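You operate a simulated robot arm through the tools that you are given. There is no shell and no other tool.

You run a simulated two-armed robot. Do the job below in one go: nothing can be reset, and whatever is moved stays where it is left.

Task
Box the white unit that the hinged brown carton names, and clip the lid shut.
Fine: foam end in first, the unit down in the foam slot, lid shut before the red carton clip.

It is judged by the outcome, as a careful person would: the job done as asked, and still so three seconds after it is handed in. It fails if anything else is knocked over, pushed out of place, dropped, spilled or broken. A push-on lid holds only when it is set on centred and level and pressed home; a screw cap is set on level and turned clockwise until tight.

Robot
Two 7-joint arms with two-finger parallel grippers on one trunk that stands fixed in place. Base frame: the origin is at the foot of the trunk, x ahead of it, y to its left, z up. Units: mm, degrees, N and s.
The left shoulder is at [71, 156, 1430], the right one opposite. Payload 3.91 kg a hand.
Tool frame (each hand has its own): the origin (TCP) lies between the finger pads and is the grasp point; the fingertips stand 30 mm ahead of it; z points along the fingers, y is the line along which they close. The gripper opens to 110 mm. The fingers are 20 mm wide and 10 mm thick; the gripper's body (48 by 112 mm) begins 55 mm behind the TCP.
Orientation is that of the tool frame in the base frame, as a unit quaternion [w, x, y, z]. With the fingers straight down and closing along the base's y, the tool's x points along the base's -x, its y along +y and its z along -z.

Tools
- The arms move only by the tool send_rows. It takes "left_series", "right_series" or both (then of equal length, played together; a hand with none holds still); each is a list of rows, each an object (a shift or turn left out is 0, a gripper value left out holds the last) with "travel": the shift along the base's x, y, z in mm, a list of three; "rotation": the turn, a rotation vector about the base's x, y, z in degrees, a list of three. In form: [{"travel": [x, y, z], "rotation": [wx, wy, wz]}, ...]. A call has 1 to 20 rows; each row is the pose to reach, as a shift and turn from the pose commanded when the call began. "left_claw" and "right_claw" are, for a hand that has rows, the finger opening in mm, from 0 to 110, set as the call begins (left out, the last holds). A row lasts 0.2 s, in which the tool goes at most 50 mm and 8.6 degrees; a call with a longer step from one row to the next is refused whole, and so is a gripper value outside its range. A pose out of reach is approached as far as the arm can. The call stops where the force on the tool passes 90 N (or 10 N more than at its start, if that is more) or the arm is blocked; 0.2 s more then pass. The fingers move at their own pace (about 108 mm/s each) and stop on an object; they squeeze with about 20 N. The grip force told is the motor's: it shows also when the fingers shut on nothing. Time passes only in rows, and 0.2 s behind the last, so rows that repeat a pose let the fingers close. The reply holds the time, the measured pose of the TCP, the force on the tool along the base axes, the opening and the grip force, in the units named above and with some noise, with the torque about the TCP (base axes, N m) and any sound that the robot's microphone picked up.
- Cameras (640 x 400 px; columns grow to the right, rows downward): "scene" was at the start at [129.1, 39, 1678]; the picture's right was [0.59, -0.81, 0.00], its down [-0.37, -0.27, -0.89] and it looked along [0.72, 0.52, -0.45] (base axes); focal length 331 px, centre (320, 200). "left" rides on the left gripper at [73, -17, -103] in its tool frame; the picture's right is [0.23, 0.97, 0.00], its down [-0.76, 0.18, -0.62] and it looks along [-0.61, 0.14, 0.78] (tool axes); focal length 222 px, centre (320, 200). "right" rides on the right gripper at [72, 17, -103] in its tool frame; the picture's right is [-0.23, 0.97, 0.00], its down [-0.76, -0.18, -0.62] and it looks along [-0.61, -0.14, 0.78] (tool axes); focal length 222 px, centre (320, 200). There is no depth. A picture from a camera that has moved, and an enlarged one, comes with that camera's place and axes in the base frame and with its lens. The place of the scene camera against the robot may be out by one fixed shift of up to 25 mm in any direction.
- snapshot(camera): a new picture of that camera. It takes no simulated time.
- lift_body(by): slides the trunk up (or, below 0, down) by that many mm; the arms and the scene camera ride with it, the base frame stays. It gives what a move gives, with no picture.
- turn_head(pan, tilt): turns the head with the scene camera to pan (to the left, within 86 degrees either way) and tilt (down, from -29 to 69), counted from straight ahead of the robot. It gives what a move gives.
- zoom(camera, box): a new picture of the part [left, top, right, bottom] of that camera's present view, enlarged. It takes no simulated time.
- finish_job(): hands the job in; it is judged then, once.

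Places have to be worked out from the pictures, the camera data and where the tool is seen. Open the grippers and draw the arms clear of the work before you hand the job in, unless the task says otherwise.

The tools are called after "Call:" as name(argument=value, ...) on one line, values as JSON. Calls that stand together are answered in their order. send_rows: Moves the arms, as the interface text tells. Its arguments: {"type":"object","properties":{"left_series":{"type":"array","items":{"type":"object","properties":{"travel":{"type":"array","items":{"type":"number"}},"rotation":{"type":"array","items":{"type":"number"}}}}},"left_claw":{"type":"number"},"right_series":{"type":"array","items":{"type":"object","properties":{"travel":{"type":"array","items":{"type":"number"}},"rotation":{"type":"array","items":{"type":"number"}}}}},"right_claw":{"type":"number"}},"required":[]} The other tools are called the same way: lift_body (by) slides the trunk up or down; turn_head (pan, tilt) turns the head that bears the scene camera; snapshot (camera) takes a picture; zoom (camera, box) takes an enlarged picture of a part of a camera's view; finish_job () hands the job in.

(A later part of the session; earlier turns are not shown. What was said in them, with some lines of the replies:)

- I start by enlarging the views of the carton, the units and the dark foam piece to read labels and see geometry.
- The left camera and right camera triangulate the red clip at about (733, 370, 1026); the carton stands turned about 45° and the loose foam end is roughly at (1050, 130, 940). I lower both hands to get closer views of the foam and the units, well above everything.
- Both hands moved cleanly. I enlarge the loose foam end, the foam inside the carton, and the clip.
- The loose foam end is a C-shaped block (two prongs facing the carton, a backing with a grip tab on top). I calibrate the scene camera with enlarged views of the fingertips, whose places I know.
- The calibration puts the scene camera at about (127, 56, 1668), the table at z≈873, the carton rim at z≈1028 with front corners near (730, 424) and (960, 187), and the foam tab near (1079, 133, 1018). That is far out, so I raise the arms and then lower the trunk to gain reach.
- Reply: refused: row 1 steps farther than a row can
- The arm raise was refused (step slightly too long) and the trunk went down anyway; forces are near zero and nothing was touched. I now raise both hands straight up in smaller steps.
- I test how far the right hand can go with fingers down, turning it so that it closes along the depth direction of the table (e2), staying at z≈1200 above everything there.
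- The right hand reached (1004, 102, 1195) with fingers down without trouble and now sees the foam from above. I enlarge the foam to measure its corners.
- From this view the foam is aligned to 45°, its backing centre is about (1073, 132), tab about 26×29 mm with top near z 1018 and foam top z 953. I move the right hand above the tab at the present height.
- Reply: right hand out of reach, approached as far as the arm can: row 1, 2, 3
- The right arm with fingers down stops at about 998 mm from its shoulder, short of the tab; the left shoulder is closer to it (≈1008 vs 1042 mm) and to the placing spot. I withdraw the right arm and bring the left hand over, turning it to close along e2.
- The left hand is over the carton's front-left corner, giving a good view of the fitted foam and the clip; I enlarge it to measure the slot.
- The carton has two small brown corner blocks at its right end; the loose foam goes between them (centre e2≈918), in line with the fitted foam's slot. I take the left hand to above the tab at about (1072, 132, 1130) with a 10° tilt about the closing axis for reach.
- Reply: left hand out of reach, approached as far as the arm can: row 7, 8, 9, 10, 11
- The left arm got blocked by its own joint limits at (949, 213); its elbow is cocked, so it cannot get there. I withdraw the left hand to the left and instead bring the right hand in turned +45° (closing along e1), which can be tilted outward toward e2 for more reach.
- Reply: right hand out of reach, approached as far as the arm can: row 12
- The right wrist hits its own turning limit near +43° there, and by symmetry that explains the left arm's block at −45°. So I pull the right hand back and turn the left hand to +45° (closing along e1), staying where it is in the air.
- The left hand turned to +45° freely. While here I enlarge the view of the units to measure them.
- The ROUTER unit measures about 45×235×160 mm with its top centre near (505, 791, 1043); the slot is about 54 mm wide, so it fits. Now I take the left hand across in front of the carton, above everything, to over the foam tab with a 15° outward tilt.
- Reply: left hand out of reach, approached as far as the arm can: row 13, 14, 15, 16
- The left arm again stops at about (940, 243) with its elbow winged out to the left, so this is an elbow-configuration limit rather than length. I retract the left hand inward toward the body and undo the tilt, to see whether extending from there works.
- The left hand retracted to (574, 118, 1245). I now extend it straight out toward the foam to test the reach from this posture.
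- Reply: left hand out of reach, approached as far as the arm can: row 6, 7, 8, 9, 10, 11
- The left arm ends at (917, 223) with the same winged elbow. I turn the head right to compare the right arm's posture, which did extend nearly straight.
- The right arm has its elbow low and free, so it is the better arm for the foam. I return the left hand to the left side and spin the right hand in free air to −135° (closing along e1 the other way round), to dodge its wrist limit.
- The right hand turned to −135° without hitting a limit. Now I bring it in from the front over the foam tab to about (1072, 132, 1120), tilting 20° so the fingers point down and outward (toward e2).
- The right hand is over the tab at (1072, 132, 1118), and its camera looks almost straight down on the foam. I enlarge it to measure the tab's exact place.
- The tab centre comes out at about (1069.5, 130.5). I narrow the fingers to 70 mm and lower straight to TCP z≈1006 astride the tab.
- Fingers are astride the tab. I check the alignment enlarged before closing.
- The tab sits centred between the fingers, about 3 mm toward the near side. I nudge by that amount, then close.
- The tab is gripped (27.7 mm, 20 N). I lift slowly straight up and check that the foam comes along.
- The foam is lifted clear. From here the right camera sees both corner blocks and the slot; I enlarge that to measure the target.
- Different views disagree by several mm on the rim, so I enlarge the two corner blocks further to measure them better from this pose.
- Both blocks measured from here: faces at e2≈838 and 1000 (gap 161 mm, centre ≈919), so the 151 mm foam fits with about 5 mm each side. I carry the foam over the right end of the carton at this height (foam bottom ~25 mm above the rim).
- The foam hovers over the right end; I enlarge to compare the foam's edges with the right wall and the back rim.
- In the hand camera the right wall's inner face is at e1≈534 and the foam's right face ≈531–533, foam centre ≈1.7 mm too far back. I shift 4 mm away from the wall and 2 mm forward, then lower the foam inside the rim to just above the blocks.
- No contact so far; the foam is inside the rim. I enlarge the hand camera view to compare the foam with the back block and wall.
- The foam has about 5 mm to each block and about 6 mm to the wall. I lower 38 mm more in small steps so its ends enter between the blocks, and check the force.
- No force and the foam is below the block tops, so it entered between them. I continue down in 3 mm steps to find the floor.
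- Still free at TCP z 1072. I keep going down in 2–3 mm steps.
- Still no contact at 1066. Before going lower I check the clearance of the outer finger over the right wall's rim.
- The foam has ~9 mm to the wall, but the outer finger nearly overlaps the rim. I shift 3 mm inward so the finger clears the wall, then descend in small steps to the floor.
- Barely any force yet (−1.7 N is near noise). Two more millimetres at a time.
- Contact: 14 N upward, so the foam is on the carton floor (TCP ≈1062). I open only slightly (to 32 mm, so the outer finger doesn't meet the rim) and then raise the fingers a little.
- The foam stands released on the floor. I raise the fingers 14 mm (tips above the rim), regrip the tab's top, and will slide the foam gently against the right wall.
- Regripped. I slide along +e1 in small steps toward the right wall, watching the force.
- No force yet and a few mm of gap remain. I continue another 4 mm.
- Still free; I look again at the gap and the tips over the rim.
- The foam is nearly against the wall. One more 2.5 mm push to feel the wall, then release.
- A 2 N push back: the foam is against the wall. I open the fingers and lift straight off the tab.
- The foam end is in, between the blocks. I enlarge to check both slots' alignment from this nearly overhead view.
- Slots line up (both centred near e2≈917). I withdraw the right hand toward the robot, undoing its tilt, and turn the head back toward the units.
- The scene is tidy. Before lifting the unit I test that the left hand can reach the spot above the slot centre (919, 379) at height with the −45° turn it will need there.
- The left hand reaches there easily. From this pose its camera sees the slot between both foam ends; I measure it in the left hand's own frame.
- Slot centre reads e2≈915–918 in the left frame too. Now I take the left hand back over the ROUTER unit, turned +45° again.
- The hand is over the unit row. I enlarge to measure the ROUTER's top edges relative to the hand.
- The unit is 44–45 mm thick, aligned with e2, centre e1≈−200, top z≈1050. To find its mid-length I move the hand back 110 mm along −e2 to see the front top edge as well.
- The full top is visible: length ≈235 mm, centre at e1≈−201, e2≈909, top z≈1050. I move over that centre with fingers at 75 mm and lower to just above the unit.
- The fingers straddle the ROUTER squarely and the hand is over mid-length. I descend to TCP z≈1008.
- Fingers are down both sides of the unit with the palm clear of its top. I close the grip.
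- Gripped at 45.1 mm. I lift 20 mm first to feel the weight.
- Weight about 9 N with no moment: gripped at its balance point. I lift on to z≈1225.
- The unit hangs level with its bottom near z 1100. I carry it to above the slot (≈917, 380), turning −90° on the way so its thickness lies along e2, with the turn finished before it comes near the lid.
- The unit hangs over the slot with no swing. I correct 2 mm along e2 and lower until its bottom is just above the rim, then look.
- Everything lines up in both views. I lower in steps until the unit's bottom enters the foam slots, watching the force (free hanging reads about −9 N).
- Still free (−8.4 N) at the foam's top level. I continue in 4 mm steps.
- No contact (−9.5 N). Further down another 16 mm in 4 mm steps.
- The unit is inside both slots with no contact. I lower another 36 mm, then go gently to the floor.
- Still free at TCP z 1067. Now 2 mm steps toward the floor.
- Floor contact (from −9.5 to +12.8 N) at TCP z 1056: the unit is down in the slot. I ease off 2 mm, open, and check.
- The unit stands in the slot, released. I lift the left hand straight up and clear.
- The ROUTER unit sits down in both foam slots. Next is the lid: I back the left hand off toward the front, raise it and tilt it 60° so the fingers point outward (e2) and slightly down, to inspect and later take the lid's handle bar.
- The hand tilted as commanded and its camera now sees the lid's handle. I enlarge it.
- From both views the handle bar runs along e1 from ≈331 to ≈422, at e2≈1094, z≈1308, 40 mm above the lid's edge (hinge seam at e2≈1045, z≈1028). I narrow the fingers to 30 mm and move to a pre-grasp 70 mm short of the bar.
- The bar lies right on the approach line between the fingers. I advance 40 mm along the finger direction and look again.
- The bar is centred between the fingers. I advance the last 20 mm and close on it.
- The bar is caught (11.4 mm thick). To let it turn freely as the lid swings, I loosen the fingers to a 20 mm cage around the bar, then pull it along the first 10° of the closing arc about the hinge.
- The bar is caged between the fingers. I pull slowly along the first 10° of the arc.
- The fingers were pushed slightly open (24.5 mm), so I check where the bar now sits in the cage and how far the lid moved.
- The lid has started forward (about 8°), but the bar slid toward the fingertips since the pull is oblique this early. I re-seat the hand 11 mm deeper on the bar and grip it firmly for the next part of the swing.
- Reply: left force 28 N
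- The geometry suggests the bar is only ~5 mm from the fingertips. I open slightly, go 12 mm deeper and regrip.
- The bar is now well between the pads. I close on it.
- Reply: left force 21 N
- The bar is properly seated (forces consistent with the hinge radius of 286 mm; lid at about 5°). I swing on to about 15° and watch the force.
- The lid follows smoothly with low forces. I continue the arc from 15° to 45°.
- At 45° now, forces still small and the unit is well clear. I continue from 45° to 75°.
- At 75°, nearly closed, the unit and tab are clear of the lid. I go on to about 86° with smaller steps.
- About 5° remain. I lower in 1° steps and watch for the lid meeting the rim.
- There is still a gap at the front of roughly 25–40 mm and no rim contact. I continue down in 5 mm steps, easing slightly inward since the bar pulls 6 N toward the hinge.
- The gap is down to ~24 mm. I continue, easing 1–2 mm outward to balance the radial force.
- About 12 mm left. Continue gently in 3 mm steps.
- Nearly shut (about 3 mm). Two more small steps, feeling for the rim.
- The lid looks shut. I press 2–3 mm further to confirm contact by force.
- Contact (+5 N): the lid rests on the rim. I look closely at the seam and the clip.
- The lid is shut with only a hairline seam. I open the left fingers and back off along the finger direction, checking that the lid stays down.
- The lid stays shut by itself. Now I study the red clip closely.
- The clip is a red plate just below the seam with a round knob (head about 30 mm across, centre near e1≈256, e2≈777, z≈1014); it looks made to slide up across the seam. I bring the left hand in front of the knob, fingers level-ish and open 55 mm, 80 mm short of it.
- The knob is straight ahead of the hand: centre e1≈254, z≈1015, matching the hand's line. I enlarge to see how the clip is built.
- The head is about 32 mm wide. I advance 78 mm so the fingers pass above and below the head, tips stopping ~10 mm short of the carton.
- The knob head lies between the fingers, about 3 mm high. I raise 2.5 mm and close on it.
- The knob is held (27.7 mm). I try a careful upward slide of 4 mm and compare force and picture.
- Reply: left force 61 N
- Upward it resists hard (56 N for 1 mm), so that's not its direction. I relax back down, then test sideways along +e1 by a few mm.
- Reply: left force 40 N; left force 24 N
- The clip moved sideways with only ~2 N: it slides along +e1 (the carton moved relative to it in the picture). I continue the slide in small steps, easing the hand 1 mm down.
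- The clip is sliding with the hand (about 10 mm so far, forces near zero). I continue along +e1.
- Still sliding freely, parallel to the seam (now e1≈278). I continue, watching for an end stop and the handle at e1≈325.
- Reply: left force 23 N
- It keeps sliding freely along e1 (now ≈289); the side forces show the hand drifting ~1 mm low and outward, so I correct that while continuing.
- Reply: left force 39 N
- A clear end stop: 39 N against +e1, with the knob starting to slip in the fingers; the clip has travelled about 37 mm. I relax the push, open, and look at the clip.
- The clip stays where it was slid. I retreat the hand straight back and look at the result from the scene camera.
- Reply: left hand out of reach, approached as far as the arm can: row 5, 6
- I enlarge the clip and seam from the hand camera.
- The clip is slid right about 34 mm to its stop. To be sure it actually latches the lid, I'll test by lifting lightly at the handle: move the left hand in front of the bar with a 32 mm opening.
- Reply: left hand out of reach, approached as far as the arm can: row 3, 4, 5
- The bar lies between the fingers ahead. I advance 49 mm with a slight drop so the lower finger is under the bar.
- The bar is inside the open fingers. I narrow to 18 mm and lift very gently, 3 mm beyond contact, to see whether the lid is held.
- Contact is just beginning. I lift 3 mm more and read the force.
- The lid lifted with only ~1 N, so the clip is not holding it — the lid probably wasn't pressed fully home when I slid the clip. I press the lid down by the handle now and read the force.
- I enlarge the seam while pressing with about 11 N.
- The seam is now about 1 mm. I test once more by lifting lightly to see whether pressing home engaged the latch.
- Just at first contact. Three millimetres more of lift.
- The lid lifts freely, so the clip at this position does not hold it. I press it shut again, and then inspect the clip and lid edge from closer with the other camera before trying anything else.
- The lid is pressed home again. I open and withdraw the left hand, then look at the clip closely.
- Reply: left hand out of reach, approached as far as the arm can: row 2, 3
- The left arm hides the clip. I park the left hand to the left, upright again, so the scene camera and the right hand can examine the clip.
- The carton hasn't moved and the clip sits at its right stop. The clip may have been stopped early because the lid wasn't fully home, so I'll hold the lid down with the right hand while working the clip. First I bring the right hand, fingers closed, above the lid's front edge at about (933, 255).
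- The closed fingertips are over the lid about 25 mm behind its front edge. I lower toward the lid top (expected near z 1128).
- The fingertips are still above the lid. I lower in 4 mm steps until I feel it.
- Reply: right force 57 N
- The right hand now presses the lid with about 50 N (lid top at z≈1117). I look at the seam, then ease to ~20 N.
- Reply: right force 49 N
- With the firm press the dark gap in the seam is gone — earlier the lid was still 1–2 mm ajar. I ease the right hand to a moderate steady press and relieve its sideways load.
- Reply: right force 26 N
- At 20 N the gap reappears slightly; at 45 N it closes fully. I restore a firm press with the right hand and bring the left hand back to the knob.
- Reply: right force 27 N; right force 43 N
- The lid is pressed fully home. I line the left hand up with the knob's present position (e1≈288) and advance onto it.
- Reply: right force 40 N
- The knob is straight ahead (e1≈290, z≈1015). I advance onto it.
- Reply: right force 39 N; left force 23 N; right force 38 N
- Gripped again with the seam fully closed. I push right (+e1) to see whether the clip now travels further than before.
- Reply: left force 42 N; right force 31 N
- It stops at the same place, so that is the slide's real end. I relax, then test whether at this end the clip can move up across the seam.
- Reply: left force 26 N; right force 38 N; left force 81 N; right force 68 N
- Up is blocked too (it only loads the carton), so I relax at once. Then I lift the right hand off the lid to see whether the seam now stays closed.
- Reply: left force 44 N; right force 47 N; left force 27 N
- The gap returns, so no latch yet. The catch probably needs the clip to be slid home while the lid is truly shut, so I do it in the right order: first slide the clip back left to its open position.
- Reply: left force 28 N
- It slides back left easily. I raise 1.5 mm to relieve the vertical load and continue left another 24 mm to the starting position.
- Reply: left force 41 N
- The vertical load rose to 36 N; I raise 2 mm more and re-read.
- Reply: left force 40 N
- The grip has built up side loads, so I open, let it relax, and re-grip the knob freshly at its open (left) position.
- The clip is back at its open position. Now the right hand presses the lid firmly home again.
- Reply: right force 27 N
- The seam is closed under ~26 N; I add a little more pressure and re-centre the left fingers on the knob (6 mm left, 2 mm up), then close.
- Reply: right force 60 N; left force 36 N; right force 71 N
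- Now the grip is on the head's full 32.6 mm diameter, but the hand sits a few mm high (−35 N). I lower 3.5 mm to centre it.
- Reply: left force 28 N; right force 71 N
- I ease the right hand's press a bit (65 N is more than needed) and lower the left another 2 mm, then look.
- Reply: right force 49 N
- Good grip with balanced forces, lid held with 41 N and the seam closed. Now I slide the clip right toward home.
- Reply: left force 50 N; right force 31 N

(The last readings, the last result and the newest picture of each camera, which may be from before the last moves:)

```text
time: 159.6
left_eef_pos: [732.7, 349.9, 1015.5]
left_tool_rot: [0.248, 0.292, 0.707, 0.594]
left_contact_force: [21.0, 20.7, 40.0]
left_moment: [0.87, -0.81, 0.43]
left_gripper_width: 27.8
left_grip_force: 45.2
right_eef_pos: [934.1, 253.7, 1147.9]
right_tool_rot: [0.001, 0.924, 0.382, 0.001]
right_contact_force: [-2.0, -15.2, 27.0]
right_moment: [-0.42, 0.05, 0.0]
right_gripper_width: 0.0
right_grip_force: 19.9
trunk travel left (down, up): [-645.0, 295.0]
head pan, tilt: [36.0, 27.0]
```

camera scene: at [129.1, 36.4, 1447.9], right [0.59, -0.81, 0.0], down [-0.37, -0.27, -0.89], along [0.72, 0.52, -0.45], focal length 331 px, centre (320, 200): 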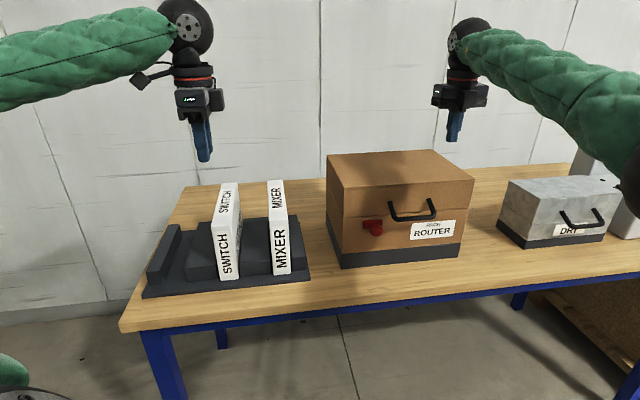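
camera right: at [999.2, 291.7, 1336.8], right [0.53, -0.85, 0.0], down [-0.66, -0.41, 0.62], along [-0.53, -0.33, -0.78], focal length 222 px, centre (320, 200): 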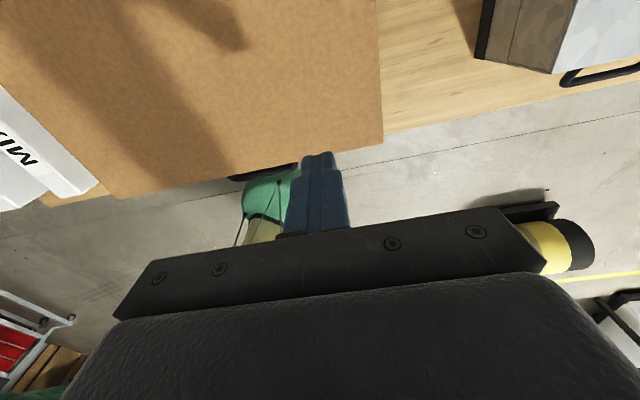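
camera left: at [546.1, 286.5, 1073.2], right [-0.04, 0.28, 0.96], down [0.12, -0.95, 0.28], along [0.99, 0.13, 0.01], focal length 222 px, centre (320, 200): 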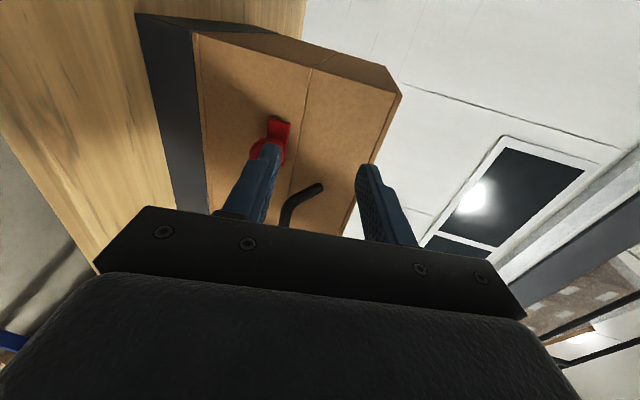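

Sliding; side loads are building again (e2 +29, z +40 N), so I trim +3 mm up and +1.5 mm inward and continue.

Call:
send_rows(left_series=[{"travel": [1, 1, 1.5]}, {"travel": [2.5, 0.5, 3]}, {"travel": [4, -1.5, 3.5]}, {"travel": [6, -3.5, 3.5]}, {"travel": [7.5, -5, 3.5]}, {"travel": [9, -6.5, 3.5]}])

Call:
zoom(camera="left", box=[220, 60, 420, 230])

```text
time: 161.0
left_eef_pos: [739.1, 342.3, 1014.6]
left_tool_rot: [0.246, 0.294, 0.707, 0.594]
left_contact_force: [-16.8, -17.2, -3.5]
left_moment: [0.87, -0.75, -0.29]
left_gripper_width: 27.9
left_grip_force: 45.1
right_eef_pos: [934.0, 255.0, 1147.7]
right_tool_rot: [0.0, 0.924, 0.383, 0.001]
right_contact_force: [2.4, 3.3, 28.3]
right_moment: [0.11, -0.03, -0.14]
right_gripper_width: 0.0
right_grip_force: 20.6
trunk travel left (down, up): [-645.0, 295.0]
head pan, tilt: [36.0, 27.0]
```

```text
2.35 times, centred on (320, 145) of left
camera zoom: at [613.1, 320.1, 1016.5], right [-0.04, 0.28, 0.96], down [0.12, -0.95, 0.28], along [0.99, 0.13, 0.0], focal length 523 px, centre (320, 329)
```

zoom: 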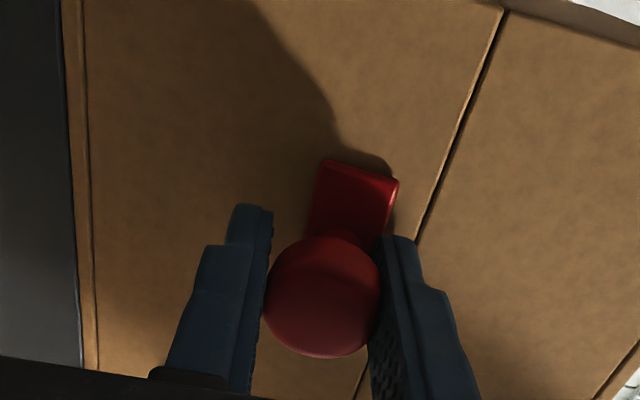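

At e1≈281. I press the lid a bit more, trim the left hand, and go the last 10 mm to the stop.

Call:
send_rows(left_series=[{"travel": [0, -2, 0]}, {"travel": [1.2, -3.2, 0]}, {"travel": [2.6, -4.6, 0]}, {"travel": [4, -6, 0]}, {"travel": [5.4, -7.4, 0]}], right_series=[{"travel": [0, 0, -1]}, {"travel": [0, 0, -2]}, {"travel": [0, 0, -2]}, {"travel": [0, 0, -2]}, {"travel": [0, 0, -2]}])

Call:
zoom(camera="left", box=[220, 60, 420, 230])

```text
time: 162.2
left_eef_pos: [745.4, 338.8, 1014.4]
left_tool_rot: [0.246, 0.292, 0.708, 0.593]
left_contact_force: [-7.2, -1.0, -46.6]
left_moment: [0.59, -0.43, 0.11]
left_gripper_width: 27.6
left_grip_force: 44.4
right_eef_pos: [933.0, 254.0, 1146.9]
right_tool_rot: [0.002, 0.924, 0.382, 0.002]
right_contact_force: [-14.8, -10.6, 56.8]
right_moment: [-0.19, 0.37, 0.38]
right_gripper_width: 0.0
right_grip_force: 19.7
trunk travel left (down, up): [-645.0, 295.0]
head pan, tilt: [36.0, 27.0]
```

```text
2.35 times, centred on (320, 145) of left
camera zoom: at [618.7, 314.4, 1016.7], right [-0.04, 0.28, 0.96], down [0.13, -0.95, 0.28], along [0.99, 0.13, 0.0], focal length 523 px, centre (320, 329)
```

zoom: 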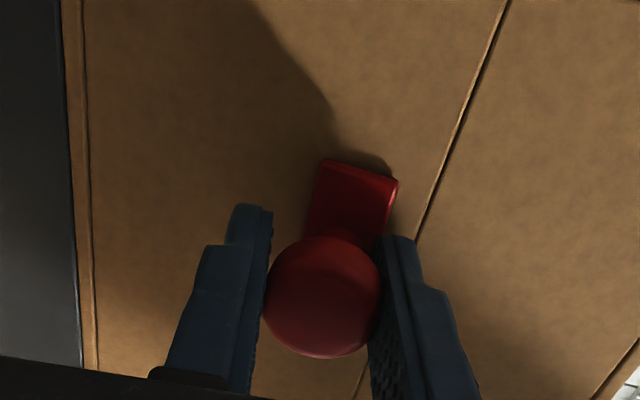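

Nearly home (e1≈287.5) with the seam tight. I push the last few millimetres to the stop.

Call:
send_rows(left_series=[{"travel": [1, -1, -1.5]}, {"travel": [2, -2, -2.5]}, {"travel": [3, -3, -2.5]}, {"travel": [4, -4, -2.5]}])

Call:
zoom(camera="left", box=[220, 60, 420, 230])

```text
time: 163.2
left_eef_pos: [748.8, 333.6, 1015.2]
left_tool_rot: [0.247, 0.291, 0.708, 0.594]
left_contact_force: [-30.5, 22.8, -27.5]
left_moment: [0.82, -0.56, 0.34]
left_gripper_width: 28.1
left_grip_force: 45.2
right_eef_pos: [934.2, 253.9, 1145.6]
right_tool_rot: [0.001, 0.924, 0.382, 0.002]
right_contact_force: [6.7, -20.3, 49.5]
right_moment: [-0.46, -0.26, -0.27]
right_gripper_width: 0.0
right_grip_force: 19.6
trunk travel left (down, up): [-645.0, 295.0]
head pan, tilt: [36.0, 27.0]
```

```text
2.35 times, centred on (320, 145) of left
camera zoom: at [622.8, 311.4, 1015.9], right [-0.05, 0.28, 0.96], down [0.13, -0.95, 0.28], along [0.99, 0.13, 0.01], focal length 523 px, centre (320, 329)
```

zoom: 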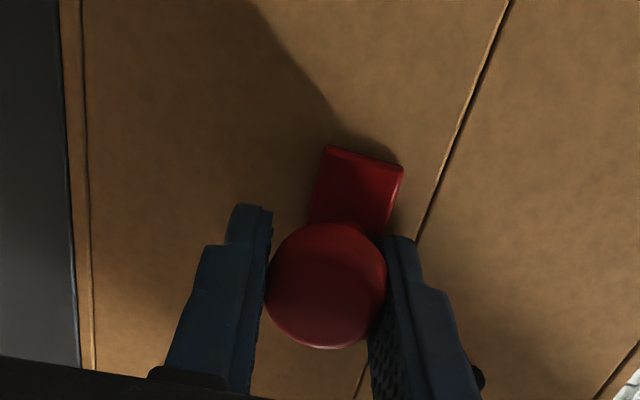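

At the stop again (38 N). I relax the clip hand and lift the right hand off to see if the lid now holds.

Call:
send_rows(left_series=[{"travel": [-1.5, 1.5, 0]}, {"travel": [-2.5, 2.5, 0]}])

Call:
send_rows(right_series=[{"travel": [0, 0, 6]}, {"travel": [0, 0, 14]}, {"travel": [0, 0, 26]}])

Call:
zoom(camera="left", box=[220, 60, 420, 230])

Call:
zoom(camera="scene", box=[380, 160, 480, 250])

```text
time: 163.8
left_eef_pos: [748.6, 335.3, 1013.9]
left_tool_rot: [0.249, 0.293, 0.707, 0.594]
left_contact_force: [-0.7, 11.4, -28.4]
left_moment: [0.6, -0.68, 0.46]
left_gripper_width: 27.8
left_grip_force: 45.2
right_eef_pos: [934.9, 254.5, 1147.1]
right_tool_rot: [0.001, 0.924, 0.383, 0.002]
right_contact_force: [-6.3, -17.3, 55.2]
right_moment: [-0.37, 0.12, -0.39]
right_gripper_width: 0.3
right_grip_force: 19.9
trunk travel left (down, up): [-645.0, 295.0]
head pan, tilt: [36.0, 27.0]
```

```text
time: 164.6
left_eef_pos: [749.5, 335.2, 1015.3]
left_tool_rot: [0.249, 0.293, 0.707, 0.594]
left_contact_force: [-20.1, -8.7, 10.7]
left_moment: [0.66, -0.89, -0.87]
left_gripper_width: 27.7
left_grip_force: 45.1
right_eef_pos: [935.3, 255.1, 1169.8]
right_tool_rot: [0.0, 0.924, 0.382, 0.0]
right_contact_force: [0.3, -1.1, 0.0]
right_moment: [0.01, -0.02, 0.03]
right_gripper_width: 0.2
right_grip_force: 20.0
trunk travel left (down, up): [-645.0, 295.0]
head pan, tilt: [36.0, 27.0]
```

```text
2.35 times, centred on (320, 145) of left
camera zoom: at [622.5, 312.1, 1015.7], right [-0.04, 0.28, 0.96], down [0.12, -0.95, 0.28], along [0.99, 0.13, 0.01], focal length 523 px, centre (320, 329)
```

zoom: 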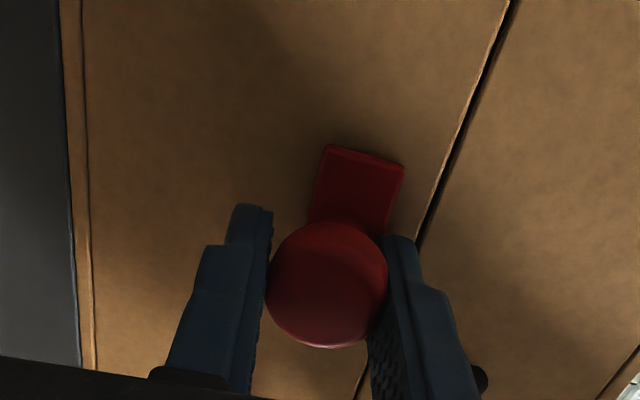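

```text
4.44 times, centred on (430, 205) of scene
camera zoom: at [126.3, 37.7, 1448.1], right [0.59, -0.81, 0.0], down [-0.37, -0.27, -0.89], along [0.72, 0.52, -0.45], focal length 1471 px, centre (-169, 178)
```

zoom: 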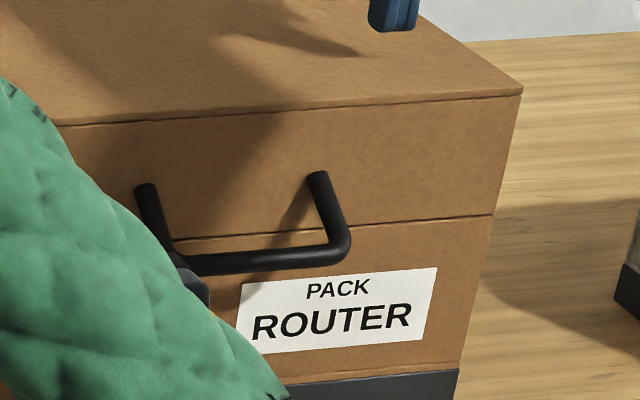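

The seam shows only a hairline. I release the knob, back out, and move in front of the handle again to test whether the lid is now held.

Call:
send_rows(left_series=[{"travel": [0, 0, 0]}, {"travel": [0, 0, 0]}], left_claw=50)

Call:
send_rows(left_series=[{"travel": [-12, -12, 3]}, {"travel": [-24, -24, 6]}, {"travel": [-36, -36, 9]}, {"travel": [-47, -47, 12]}, {"travel": [-30, -63, 22]}, {"travel": [-13, -79, 32]}, {"travel": [3, -96, 42]}])

Call:
snapshot(camera="left")

```text
time: 165.2
left_eef_pos: [749.6, 334.9, 1012.3]
left_tool_rot: [0.247, 0.294, 0.708, 0.593]
left_contact_force: [-22.0, -16.3, -15.8]
left_moment: [0.0, -0.15, 0.19]
left_gripper_width: 40.2
left_grip_force: 0.1
right_eef_pos: [936.8, 253.5, 1168.6]
right_tool_rot: [0.0, 0.924, 0.383, 0.001]
right_contact_force: [0.5, 0.2, -0.5]
right_moment: [-0.01, 0.01, -0.01]
right_gripper_width: 0.0
right_grip_force: 19.9
trunk travel left (down, up): [-645.0, 295.0]
head pan, tilt: [36.0, 27.0]
```

```text
time: 166.8
left_eef_pos: [752.7, 245.7, 1057.1]
left_tool_rot: [0.247, 0.293, 0.708, 0.593]
left_contact_force: [0.5, 0.9, 0.3]
left_moment: [-0.01, 0.03, -0.01]
left_gripper_width: 50.0
left_grip_force: 0.1
left hand out of reach, approached as far as the arm can: row 7
right_eef_pos: [936.8, 256.0, 1169.3]
right_tool_rot: [0.0, 0.924, 0.383, 0.0]
right_contact_force: [-0.1, -0.3, 0.4]
right_moment: [0.01, -0.01, 0.02]
right_gripper_width: 0.2
right_grip_force: 19.6
trunk travel left (down, up): [-645.0, 295.0]
head pan, tilt: [36.0, 27.0]
```

```text
taken
camera left: at [625.2, 222.0, 1057.6], right [-0.04, 0.28, 0.96], down [0.12, -0.95, 0.29], along [0.99, 0.13, 0.0], focal length 222 px, centre (320, 200)
```

left: 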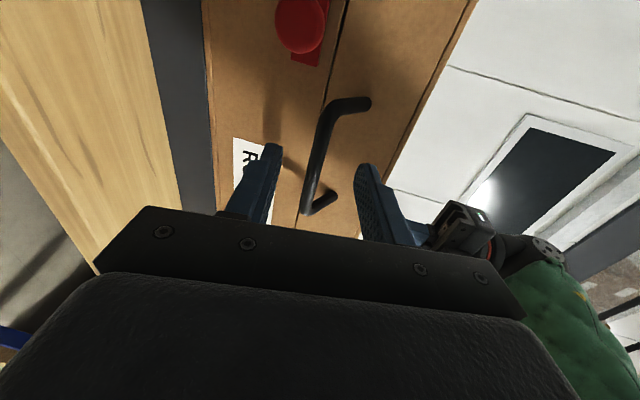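

The handle bar lies ahead between the fingers. I narrow to 32 mm, advance around it, then lift gently again.

Call:
send_rows(left_series=[{"travel": [0, 0, 0]}, {"travel": [9, 9, -3]}, {"travel": [18, 18, -5]}, {"travel": [27, 27, -7]}, {"travel": [32.5, 32.5, -8]}], left_claw=32)

Call:
send_rows(left_series=[{"travel": [0, 0, 0]}, {"travel": [0, 0, 0]}], left_claw=18)

Call:
zoom(camera="left", box=[220, 20, 420, 220])

```text
time: 168.0
left_eef_pos: [785.6, 276.1, 1047.3]
left_tool_rot: [0.247, 0.294, 0.708, 0.593]
left_contact_force: [-0.6, 0.0, 0.6]
left_moment: [0.02, 0.0, -0.01]
left_gripper_width: 32.1
left_grip_force: 0.0
right_eef_pos: [938.2, 254.5, 1169.2]
right_tool_rot: [0.0, 0.924, 0.382, 0.0]
right_contact_force: [0.1, -0.6, -0.3]
right_moment: [-0.01, 0.03, -0.03]
right_gripper_width: 0.1
right_grip_force: 20.4
trunk travel left (down, up): [-645.0, 295.0]
head pan, tilt: [36.0, 27.0]
```

```text
time: 168.6
left_eef_pos: [786.7, 276.9, 1046.6]
left_tool_rot: [0.247, 0.294, 0.708, 0.592]
left_contact_force: [0.5, 0.1, -0.3]
left_moment: [-0.01, -0.02, 0.01]
left_gripper_width: 17.9
left_grip_force: 0.1
right_eef_pos: [937.9, 254.8, 1167.9]
right_tool_rot: [0.0, 0.924, 0.383, 0.001]
right_contact_force: [-0.4, 0.3, 0.3]
right_moment: [0.01, 0.0, 0.02]
right_gripper_width: 0.2
right_grip_force: 20.3
trunk travel left (down, up): [-645.0, 295.0]
head pan, tilt: [36.0, 27.0]
```

```text
2.00 times, centred on (320, 120) of left
camera zoom: at [659.3, 254.5, 1048.6], right [-0.04, 0.28, 0.96], down [0.13, -0.95, 0.28], along [0.99, 0.13, 0.0], focal length 444 px, centre (320, 360)
```

zoom: 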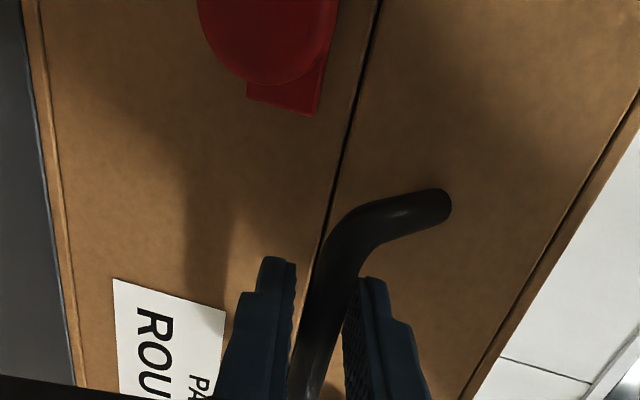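

Bar caged at 18 mm. I lift in small steps to about z 1055 as in the earlier test and watch seam and force.

Call:
send_rows(left_series=[{"travel": [0, 0, 2]}, {"travel": [0, 0, 4]}, {"travel": [0, 0, 6]}, {"travel": [0, 0, 8]}])

Call:
zoom(camera="left", box=[220, 20, 420, 220])

```text
time: 169.6
left_eef_pos: [785.3, 276.4, 1055.8]
left_tool_rot: [0.246, 0.295, 0.708, 0.593]
left_contact_force: [0.0, -0.2, -1.4]
left_moment: [0.02, -0.01, 0.02]
left_gripper_width: 18.8
left_grip_force: 0.6
right_eef_pos: [938.8, 255.7, 1168.1]
right_tool_rot: [0.001, 0.924, 0.383, 0.0]
right_contact_force: [-0.8, 0.3, 0.2]
right_moment: [-0.03, 0.0, 0.0]
right_gripper_width: 0.1
right_grip_force: 19.7
trunk travel left (down, up): [-645.0, 295.0]
head pan, tilt: [36.0, 27.0]
```

```text
2.00 times, centred on (320, 120) of left
camera zoom: at [658.7, 254.6, 1057.3], right [-0.04, 0.28, 0.96], down [0.13, -0.95, 0.28], along [0.99, 0.13, 0.0], focal length 444 px, centre (320, 360)
```

zoom: 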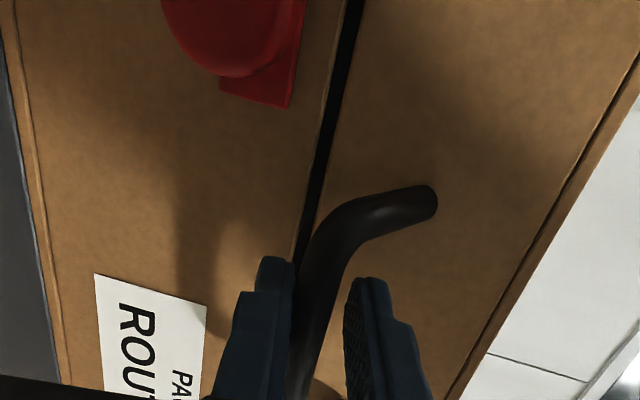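

It lifts ~4 mm with little force, but a physical catch may have some slack. I lift a bit further in 2 mm steps to see if something stops it.

Call:
send_rows(left_series=[{"travel": [0, 0, 2]}, {"travel": [0, 0, 4]}, {"travel": [0, 0, 6]}])

Call:
zoom(camera="left", box=[220, 20, 420, 220])

```text
time: 170.4
left_eef_pos: [786.0, 277.8, 1061.4]
left_tool_rot: [0.246, 0.294, 0.709, 0.593]
left_contact_force: [0.7, -1.2, -10.7]
left_moment: [-0.05, 0.05, 0.1]
left_gripper_width: 22.9
left_grip_force: 5.8
right_eef_pos: [939.8, 255.3, 1166.1]
right_tool_rot: [0.0, 0.924, 0.383, -0.001]
right_contact_force: [-1.1, -0.2, 0.0]
right_moment: [0.01, 0.02, -0.02]
right_gripper_width: 0.0
right_grip_force: 20.1
trunk travel left (down, up): [-645.0, 295.0]
head pan, tilt: [36.0, 27.0]
```

```text
2.00 times, centred on (320, 120) of left
camera zoom: at [659.0, 254.9, 1062.9], right [-0.04, 0.28, 0.96], down [0.13, -0.95, 0.28], along [0.99, 0.13, 0.0], focal length 444 px, centre (320, 360)
```

zoom: 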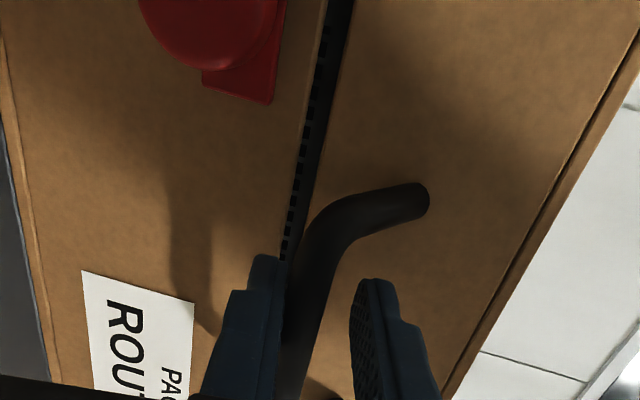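

Now there is real resistance: 10.7 N with the gap stopped at about 7 mm — the clip's catch holds the lid, just with some slack. One more 2 mm to confirm the gap does not grow.

Call:
send_rows(left_series=[{"travel": [0, 0, 1]}, {"travel": [0, 0, 2]}])

Call:
zoom(camera="left", box=[220, 20, 420, 220])

Call:
zoom(camera="scene", box=[320, 140, 480, 270])

```text
time: 171.0
left_eef_pos: [786.3, 278.2, 1063.4]
left_tool_rot: [0.246, 0.294, 0.708, 0.593]
left_contact_force: [0.1, 2.3, -17.3]
left_moment: [-0.03, 0.03, 0.07]
left_gripper_width: 26.2
left_grip_force: 8.0
right_eef_pos: [938.7, 256.5, 1168.2]
right_tool_rot: [0.0, 0.924, 0.383, -0.001]
right_contact_force: [0.5, -0.2, -0.2]
right_moment: [0.02, -0.01, -0.01]
right_gripper_width: 0.2
right_grip_force: 19.8
trunk travel left (down, up): [-645.0, 295.0]
head pan, tilt: [36.0, 27.0]
```

```text
2.00 times, centred on (320, 120) of left
camera zoom: at [659.2, 255.0, 1064.7], right [-0.04, 0.28, 0.96], down [0.13, -0.95, 0.28], along [0.99, 0.13, 0.0], focal length 444 px, centre (320, 360)
```

zoom: 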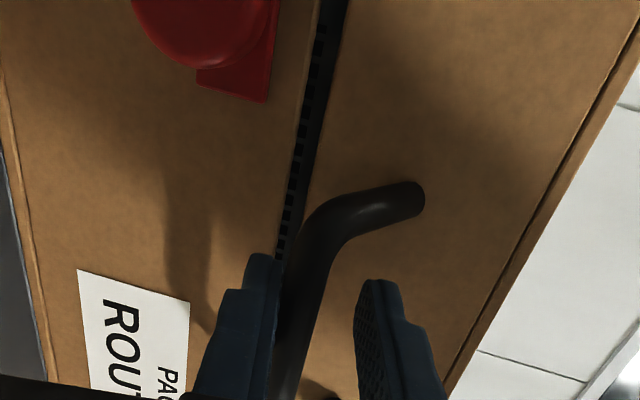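

```text
3.08 times, centred on (400, 205) of scene
camera zoom: at [130.7, 39.7, 1447.4], right [0.59, -0.81, 0.0], down [-0.37, -0.27, -0.89], along [0.72, 0.52, -0.46], focal length 1018 px, centre (74, 185)
```

zoom: 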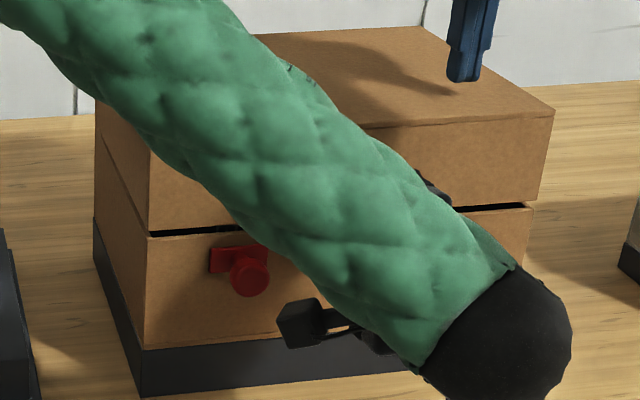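

The force grew to 17 N while the gap stayed put (the fingers opened instead), so the clip does hold the lid. I lower the lid back down and press it home.

Call:
send_rows(left_series=[{"travel": [0, 0, -5]}, {"travel": [0, 0, -10]}, {"travel": [0, 0, -15]}, {"travel": [0, 0, -19]}, {"travel": [0, 0, -21.5]}])

Call:
zoom(camera="left", box=[220, 20, 420, 220])

```text
time: 172.2
left_eef_pos: [784.9, 276.7, 1043.2]
left_tool_rot: [0.247, 0.293, 0.709, 0.592]
left_contact_force: [1.6, 0.5, 3.9]
left_moment: [0.0, 0.01, 0.01]
left_gripper_width: 19.8
left_grip_force: 2.2
right_eef_pos: [937.8, 254.7, 1169.1]
right_tool_rot: [0.0, 0.924, 0.383, 0.0]
right_contact_force: [-0.7, -1.1, -0.1]
right_moment: [-0.02, -0.01, 0.0]
right_gripper_width: 0.3
right_grip_force: 20.0
trunk travel left (down, up): [-645.0, 295.0]
head pan, tilt: [36.0, 27.0]
```

```text
2.00 times, centred on (320, 120) of left
camera zoom: at [657.9, 254.2, 1044.8], right [-0.04, 0.28, 0.96], down [0.13, -0.95, 0.28], along [0.99, 0.13, 0.0], focal length 444 px, centre (320, 360)
```

zoom: 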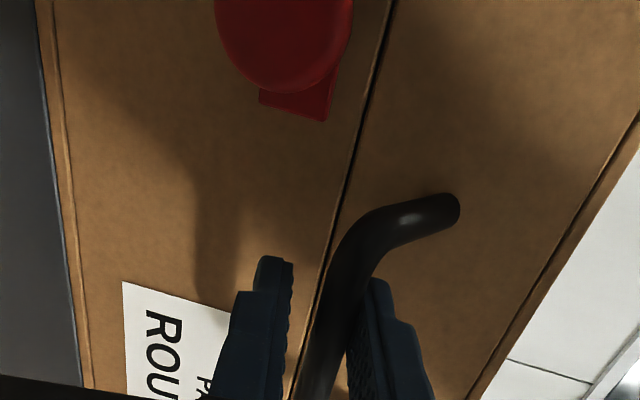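

The lid is down with a hairline seam. I open the left fingers and back out; then a last firm press with the right hand.

Call:
send_rows(left_series=[{"travel": [0, 0, 0]}, {"travel": [0, 0, 0]}], left_claw=34)

Call:
send_rows(left_series=[{"travel": [-12, -12, 3]}, {"travel": [-24, -24, 6]}, {"travel": [-34, -34, 10]}, {"travel": [-50, -20, 18]}, {"travel": [-70, 0, 24]}, {"travel": [-90, 20, 26]}, {"travel": [-110, 38, 26]}], right_series=[{"travel": [0, 0, -8]}, {"travel": [0, 0, -16]}, {"travel": [0, 0, -22]}, {"travel": [0, 0, -25]}, {"travel": [0, 0, -27]}, {"travel": [0, 0, -27]}, {"travel": [0, 0, -27]}])

```text
time: 172.8
left_eef_pos: [784.4, 277.5, 1042.1]
left_tool_rot: [0.247, 0.294, 0.708, 0.592]
left_contact_force: [-0.3, -0.7, 0.0]
left_moment: [0.05, 0.01, 0.02]
left_gripper_width: 33.9
left_grip_force: 0.0
right_eef_pos: [938.3, 255.3, 1168.8]
right_tool_rot: [0.0, 0.924, 0.382, 0.0]
right_contact_force: [-0.5, 0.0, 0.1]
right_moment: [0.0, -0.01, 0.0]
right_gripper_width: 0.0
right_grip_force: 20.1
trunk travel left (down, up): [-645.0, 295.0]
head pan, tilt: [36.0, 27.0]
```

```text
time: 174.4
left_eef_pos: [672.7, 314.8, 1069.6]
left_tool_rot: [0.247, 0.293, 0.707, 0.594]
left_contact_force: [-0.3, 0.4, -0.9]
left_moment: [-0.04, 0.01, 0.01]
left_gripper_width: 34.1
left_grip_force: 0.1
left hand out of reach, approached as far as the arm can: row 3
right_eef_pos: [936.2, 254.4, 1146.5]
right_tool_rot: [0.0, 0.924, 0.382, 0.002]
right_contact_force: [29.3, 11.5, 57.3]
right_moment: [0.78, -1.24, -0.35]
right_gripper_width: 0.0
right_grip_force: 19.9
trunk travel left (down, up): [-645.0, 295.0]
head pan, tilt: [36.0, 27.0]
```

The lid is pressed home. I lift the right hand off vertically and park the left hand upright to the left, then inspect.

Call:
send_rows(right_series=[{"travel": [0, 0, 10]}, {"travel": [0, 0, 30]}, {"travel": [0, 0, 55]}, {"travel": [0, 0, 80]}, {"travel": [-20, -28, 85]}, {"travel": [-46, -64, 90]}, {"travel": [-72, -100, 95]}, {"travel": [-98, -137, 100]}, {"travel": [-124, -173, 104]}, {"travel": [-150, -210, 104]}, {"travel": [-176, -246, 104]}, {"travel": [-202, -282, 104]}, {"travel": [-228, -320, 104]}, {"travel": [-256, -360, 104]}], left_series=[{"travel": [-15, 10, 20], "rotation": [-4.7, 4.7, 0]}, {"travel": [-30, 22, 40], "rotation": [-9.4, 9.4, 0]}, {"travel": [-45, 36, 60], "rotation": [-14.1, 14.1, 0]}, {"travel": [-60, 52, 80], "rotation": [-18.9, 18.9, 0]}, {"travel": [-75, 68, 100], "rotation": [-23.6, 23.6, 0]}, {"travel": [-90, 86, 120], "rotation": [-28.3, 28.3, 0]}, {"travel": [-105, 104, 135], "rotation": [-33, 33, 0]}, {"travel": [-120, 122, 150], "rotation": [-37.7, 37.7, 0]}, {"travel": [-135, 142, 162], "rotation": [-42.4, 42.4, 0]}, {"travel": [-150, 164, 172], "rotation": [-47.1, 47.1, 0]}, {"travel": [-165, 188, 180], "rotation": [-51.8, 51.8, 0]}, {"travel": [-176, 212, 185], "rotation": [-56.6, 56.6, 0]}, {"travel": [-186, 240, 185], "rotation": [-56.6, 56.6, 0]}, {"travel": [-196, 270, 185], "rotation": [-56.6, 56.6, 0]}])

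Call:
snapshot(camera="scene")

Call:
zoom(camera="scene", box=[320, 140, 480, 280])

Call:
zoom(camera="scene", box=[335, 200, 415, 255])

```text
time: 177.4
left_eef_pos: [476.9, 582.6, 1254.9]
left_tool_rot: [0.002, 0.383, 0.924, -0.001]
left_contact_force: [0.5, -0.8, -0.9]
left_moment: [-0.02, -0.03, -0.02]
left_gripper_width: 34.2
left_grip_force: 0.1
right_eef_pos: [680.7, -106.9, 1246.0]
right_tool_rot: [0.0, 0.924, 0.382, 0.001]
right_contact_force: [-1.1, -1.4, 0.4]
right_moment: [0.01, -0.02, 0.0]
right_gripper_width: 0.1
right_grip_force: 19.7
trunk travel left (down, up): [-645.0, 295.0]
head pan, tilt: [36.0, 27.0]
```

```text
taken
camera scene: at [126.7, 36.8, 1448.2], right [0.59, -0.81, 0.0], down [-0.37, -0.27, -0.89], along [0.72, 0.52, -0.45], focal length 331 px, centre (320, 200)
```

scene: 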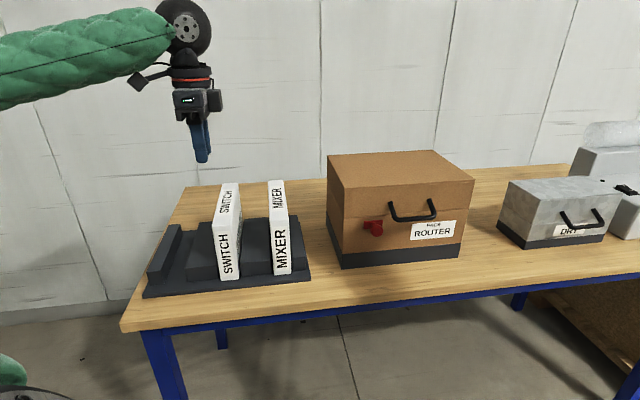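

```text
2.86 times, centred on (400, 210) of scene
camera zoom: at [126.7, 36.8, 1448.2], right [0.59, -0.81, 0.0], down [-0.37, -0.27, -0.89], along [0.72, 0.52, -0.45], focal length 946 px, centre (91, 171)
```

zoom: 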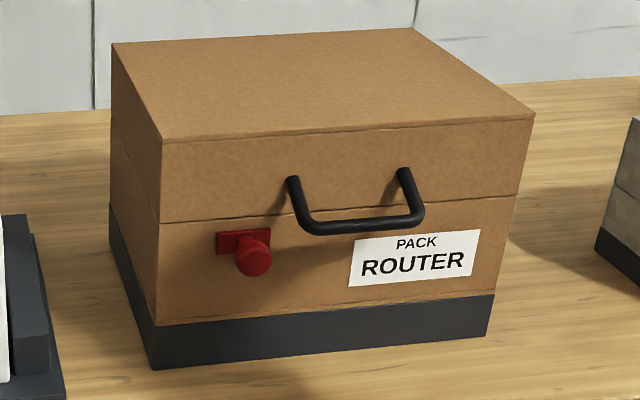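

```text
7.27 times, centred on (375, 228) of scene
camera zoom: at [126.7, 36.8, 1448.2], right [0.59, -0.81, 0.0], down [-0.37, -0.27, -0.89], along [0.72, 0.52, -0.45], focal length 2407 px, centre (-80, 0)
```

zoom: 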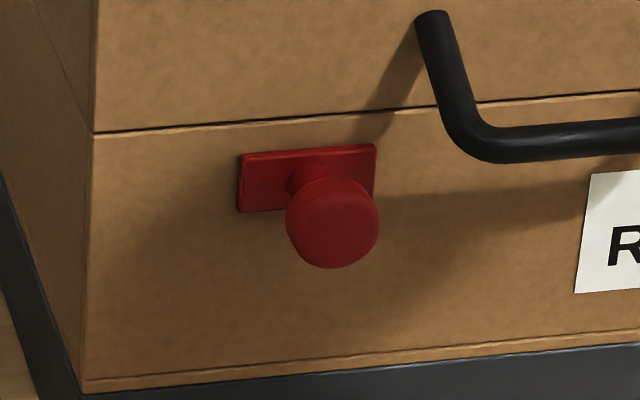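

Lid shut with a hairline seam, clip at its home stop, units and the neighbouring box untouched. I open both grippers fully in the clear and take a last look.

Call:
send_rows(right_series=[{"travel": [0, 0, 0]}, {"travel": [0, 0, 0]}, {"travel": [0, 0, 0]}, {"travel": [0, 0, 0]}], left_series=[{"travel": [0, 0, 0]}, {"travel": [0, 0, 0]}, {"travel": [0, 0, 0]}, {"travel": [0, 0, 0]}], right_claw=100, left_claw=100)

Call:
snapshot(camera="scene")

Call:
zoom(camera="scene", box=[320, 140, 640, 290])

```text
time: 178.4
left_eef_pos: [480.5, 584.1, 1253.5]
left_tool_rot: [0.0, 0.382, 0.924, -0.001]
left_contact_force: [-0.3, 0.3, 0.2]
left_moment: [-0.01, 0.01, -0.01]
left_gripper_width: 100.2
left_grip_force: 0.0
right_eef_pos: [681.0, -104.9, 1245.6]
right_tool_rot: [0.0, 0.924, 0.382, 0.0]
right_contact_force: [-0.2, 0.1, 0.8]
right_moment: [-0.03, 0.0, 0.0]
right_gripper_width: 100.1
right_grip_force: 0.1
trunk travel left (down, up): [-645.0, 295.0]
head pan, tilt: [36.0, 27.0]
```

```text
taken
camera scene: at [128.5, 38.4, 1447.8], right [0.59, -0.81, 0.0], down [-0.37, -0.27, -0.89], along [0.72, 0.52, -0.45], focal length 331 px, centre (320, 200)
```

scene: 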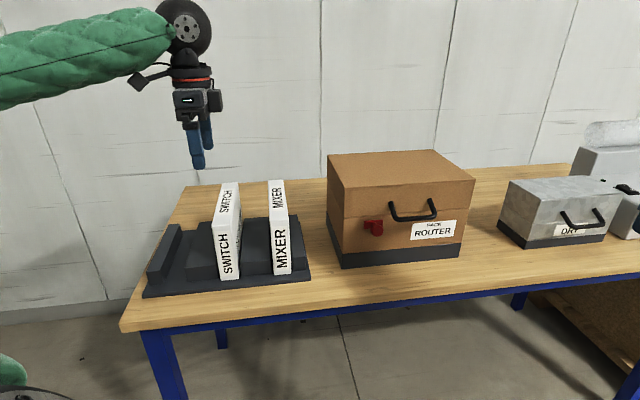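

```text
2.00 times, centred on (480, 215) of scene
camera zoom: at [128.5, 38.4, 1447.8], right [0.59, -0.81, 0.0], down [-0.37, -0.27, -0.89], along [0.72, 0.52, -0.45], focal length 662 px, centre (0, 170)
```

zoom: 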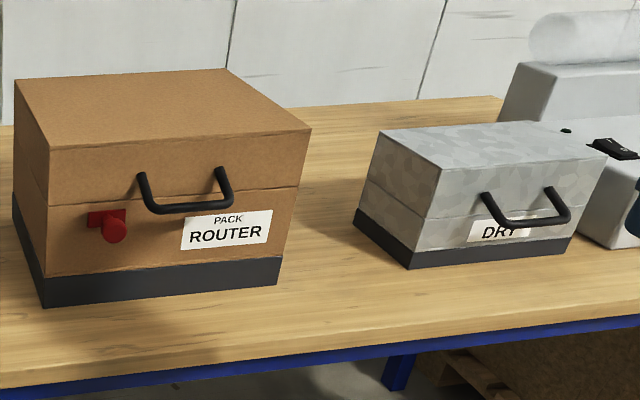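

The foam end and the ROUTER unit are boxed, the lid is shut and held by the red clip at its stop. Both hands are open and clear, and the rest of the bench is as it was, so I hand the job in.

Call:
finish_job()

```text
The job is handed in.
```

I boxed the ROUTER unit, shut the lid and slid the red clip home, then handed the job in. No judging result has come back yet.

- **Foam end:** it went in first, set on the carton floor between the two corner blocks and against the right wall.
- **Unit:** the ROUTER unit is down in both foam slots, lowered until I felt the floor.
- **Lid:** it is shut and pressed down. A hairline seam of about 1 mm remains at the front; it closes fully only under a press of about 50 N.
- **Clip:** the first time I slid it, the lid was still 1–2 mm ajar. I slid it back to open, pressed the lid shut and slid it home again.
- **Hold test:** I lifted the handle to test it. The lid rose about 7 mm and then stopped, and it did not open further at 17 N. I pressed it shut again afterwards.

In the last pictures, the other units, the steel box and the carton are where they were at the start. Both grippers are open and the arms are clear.
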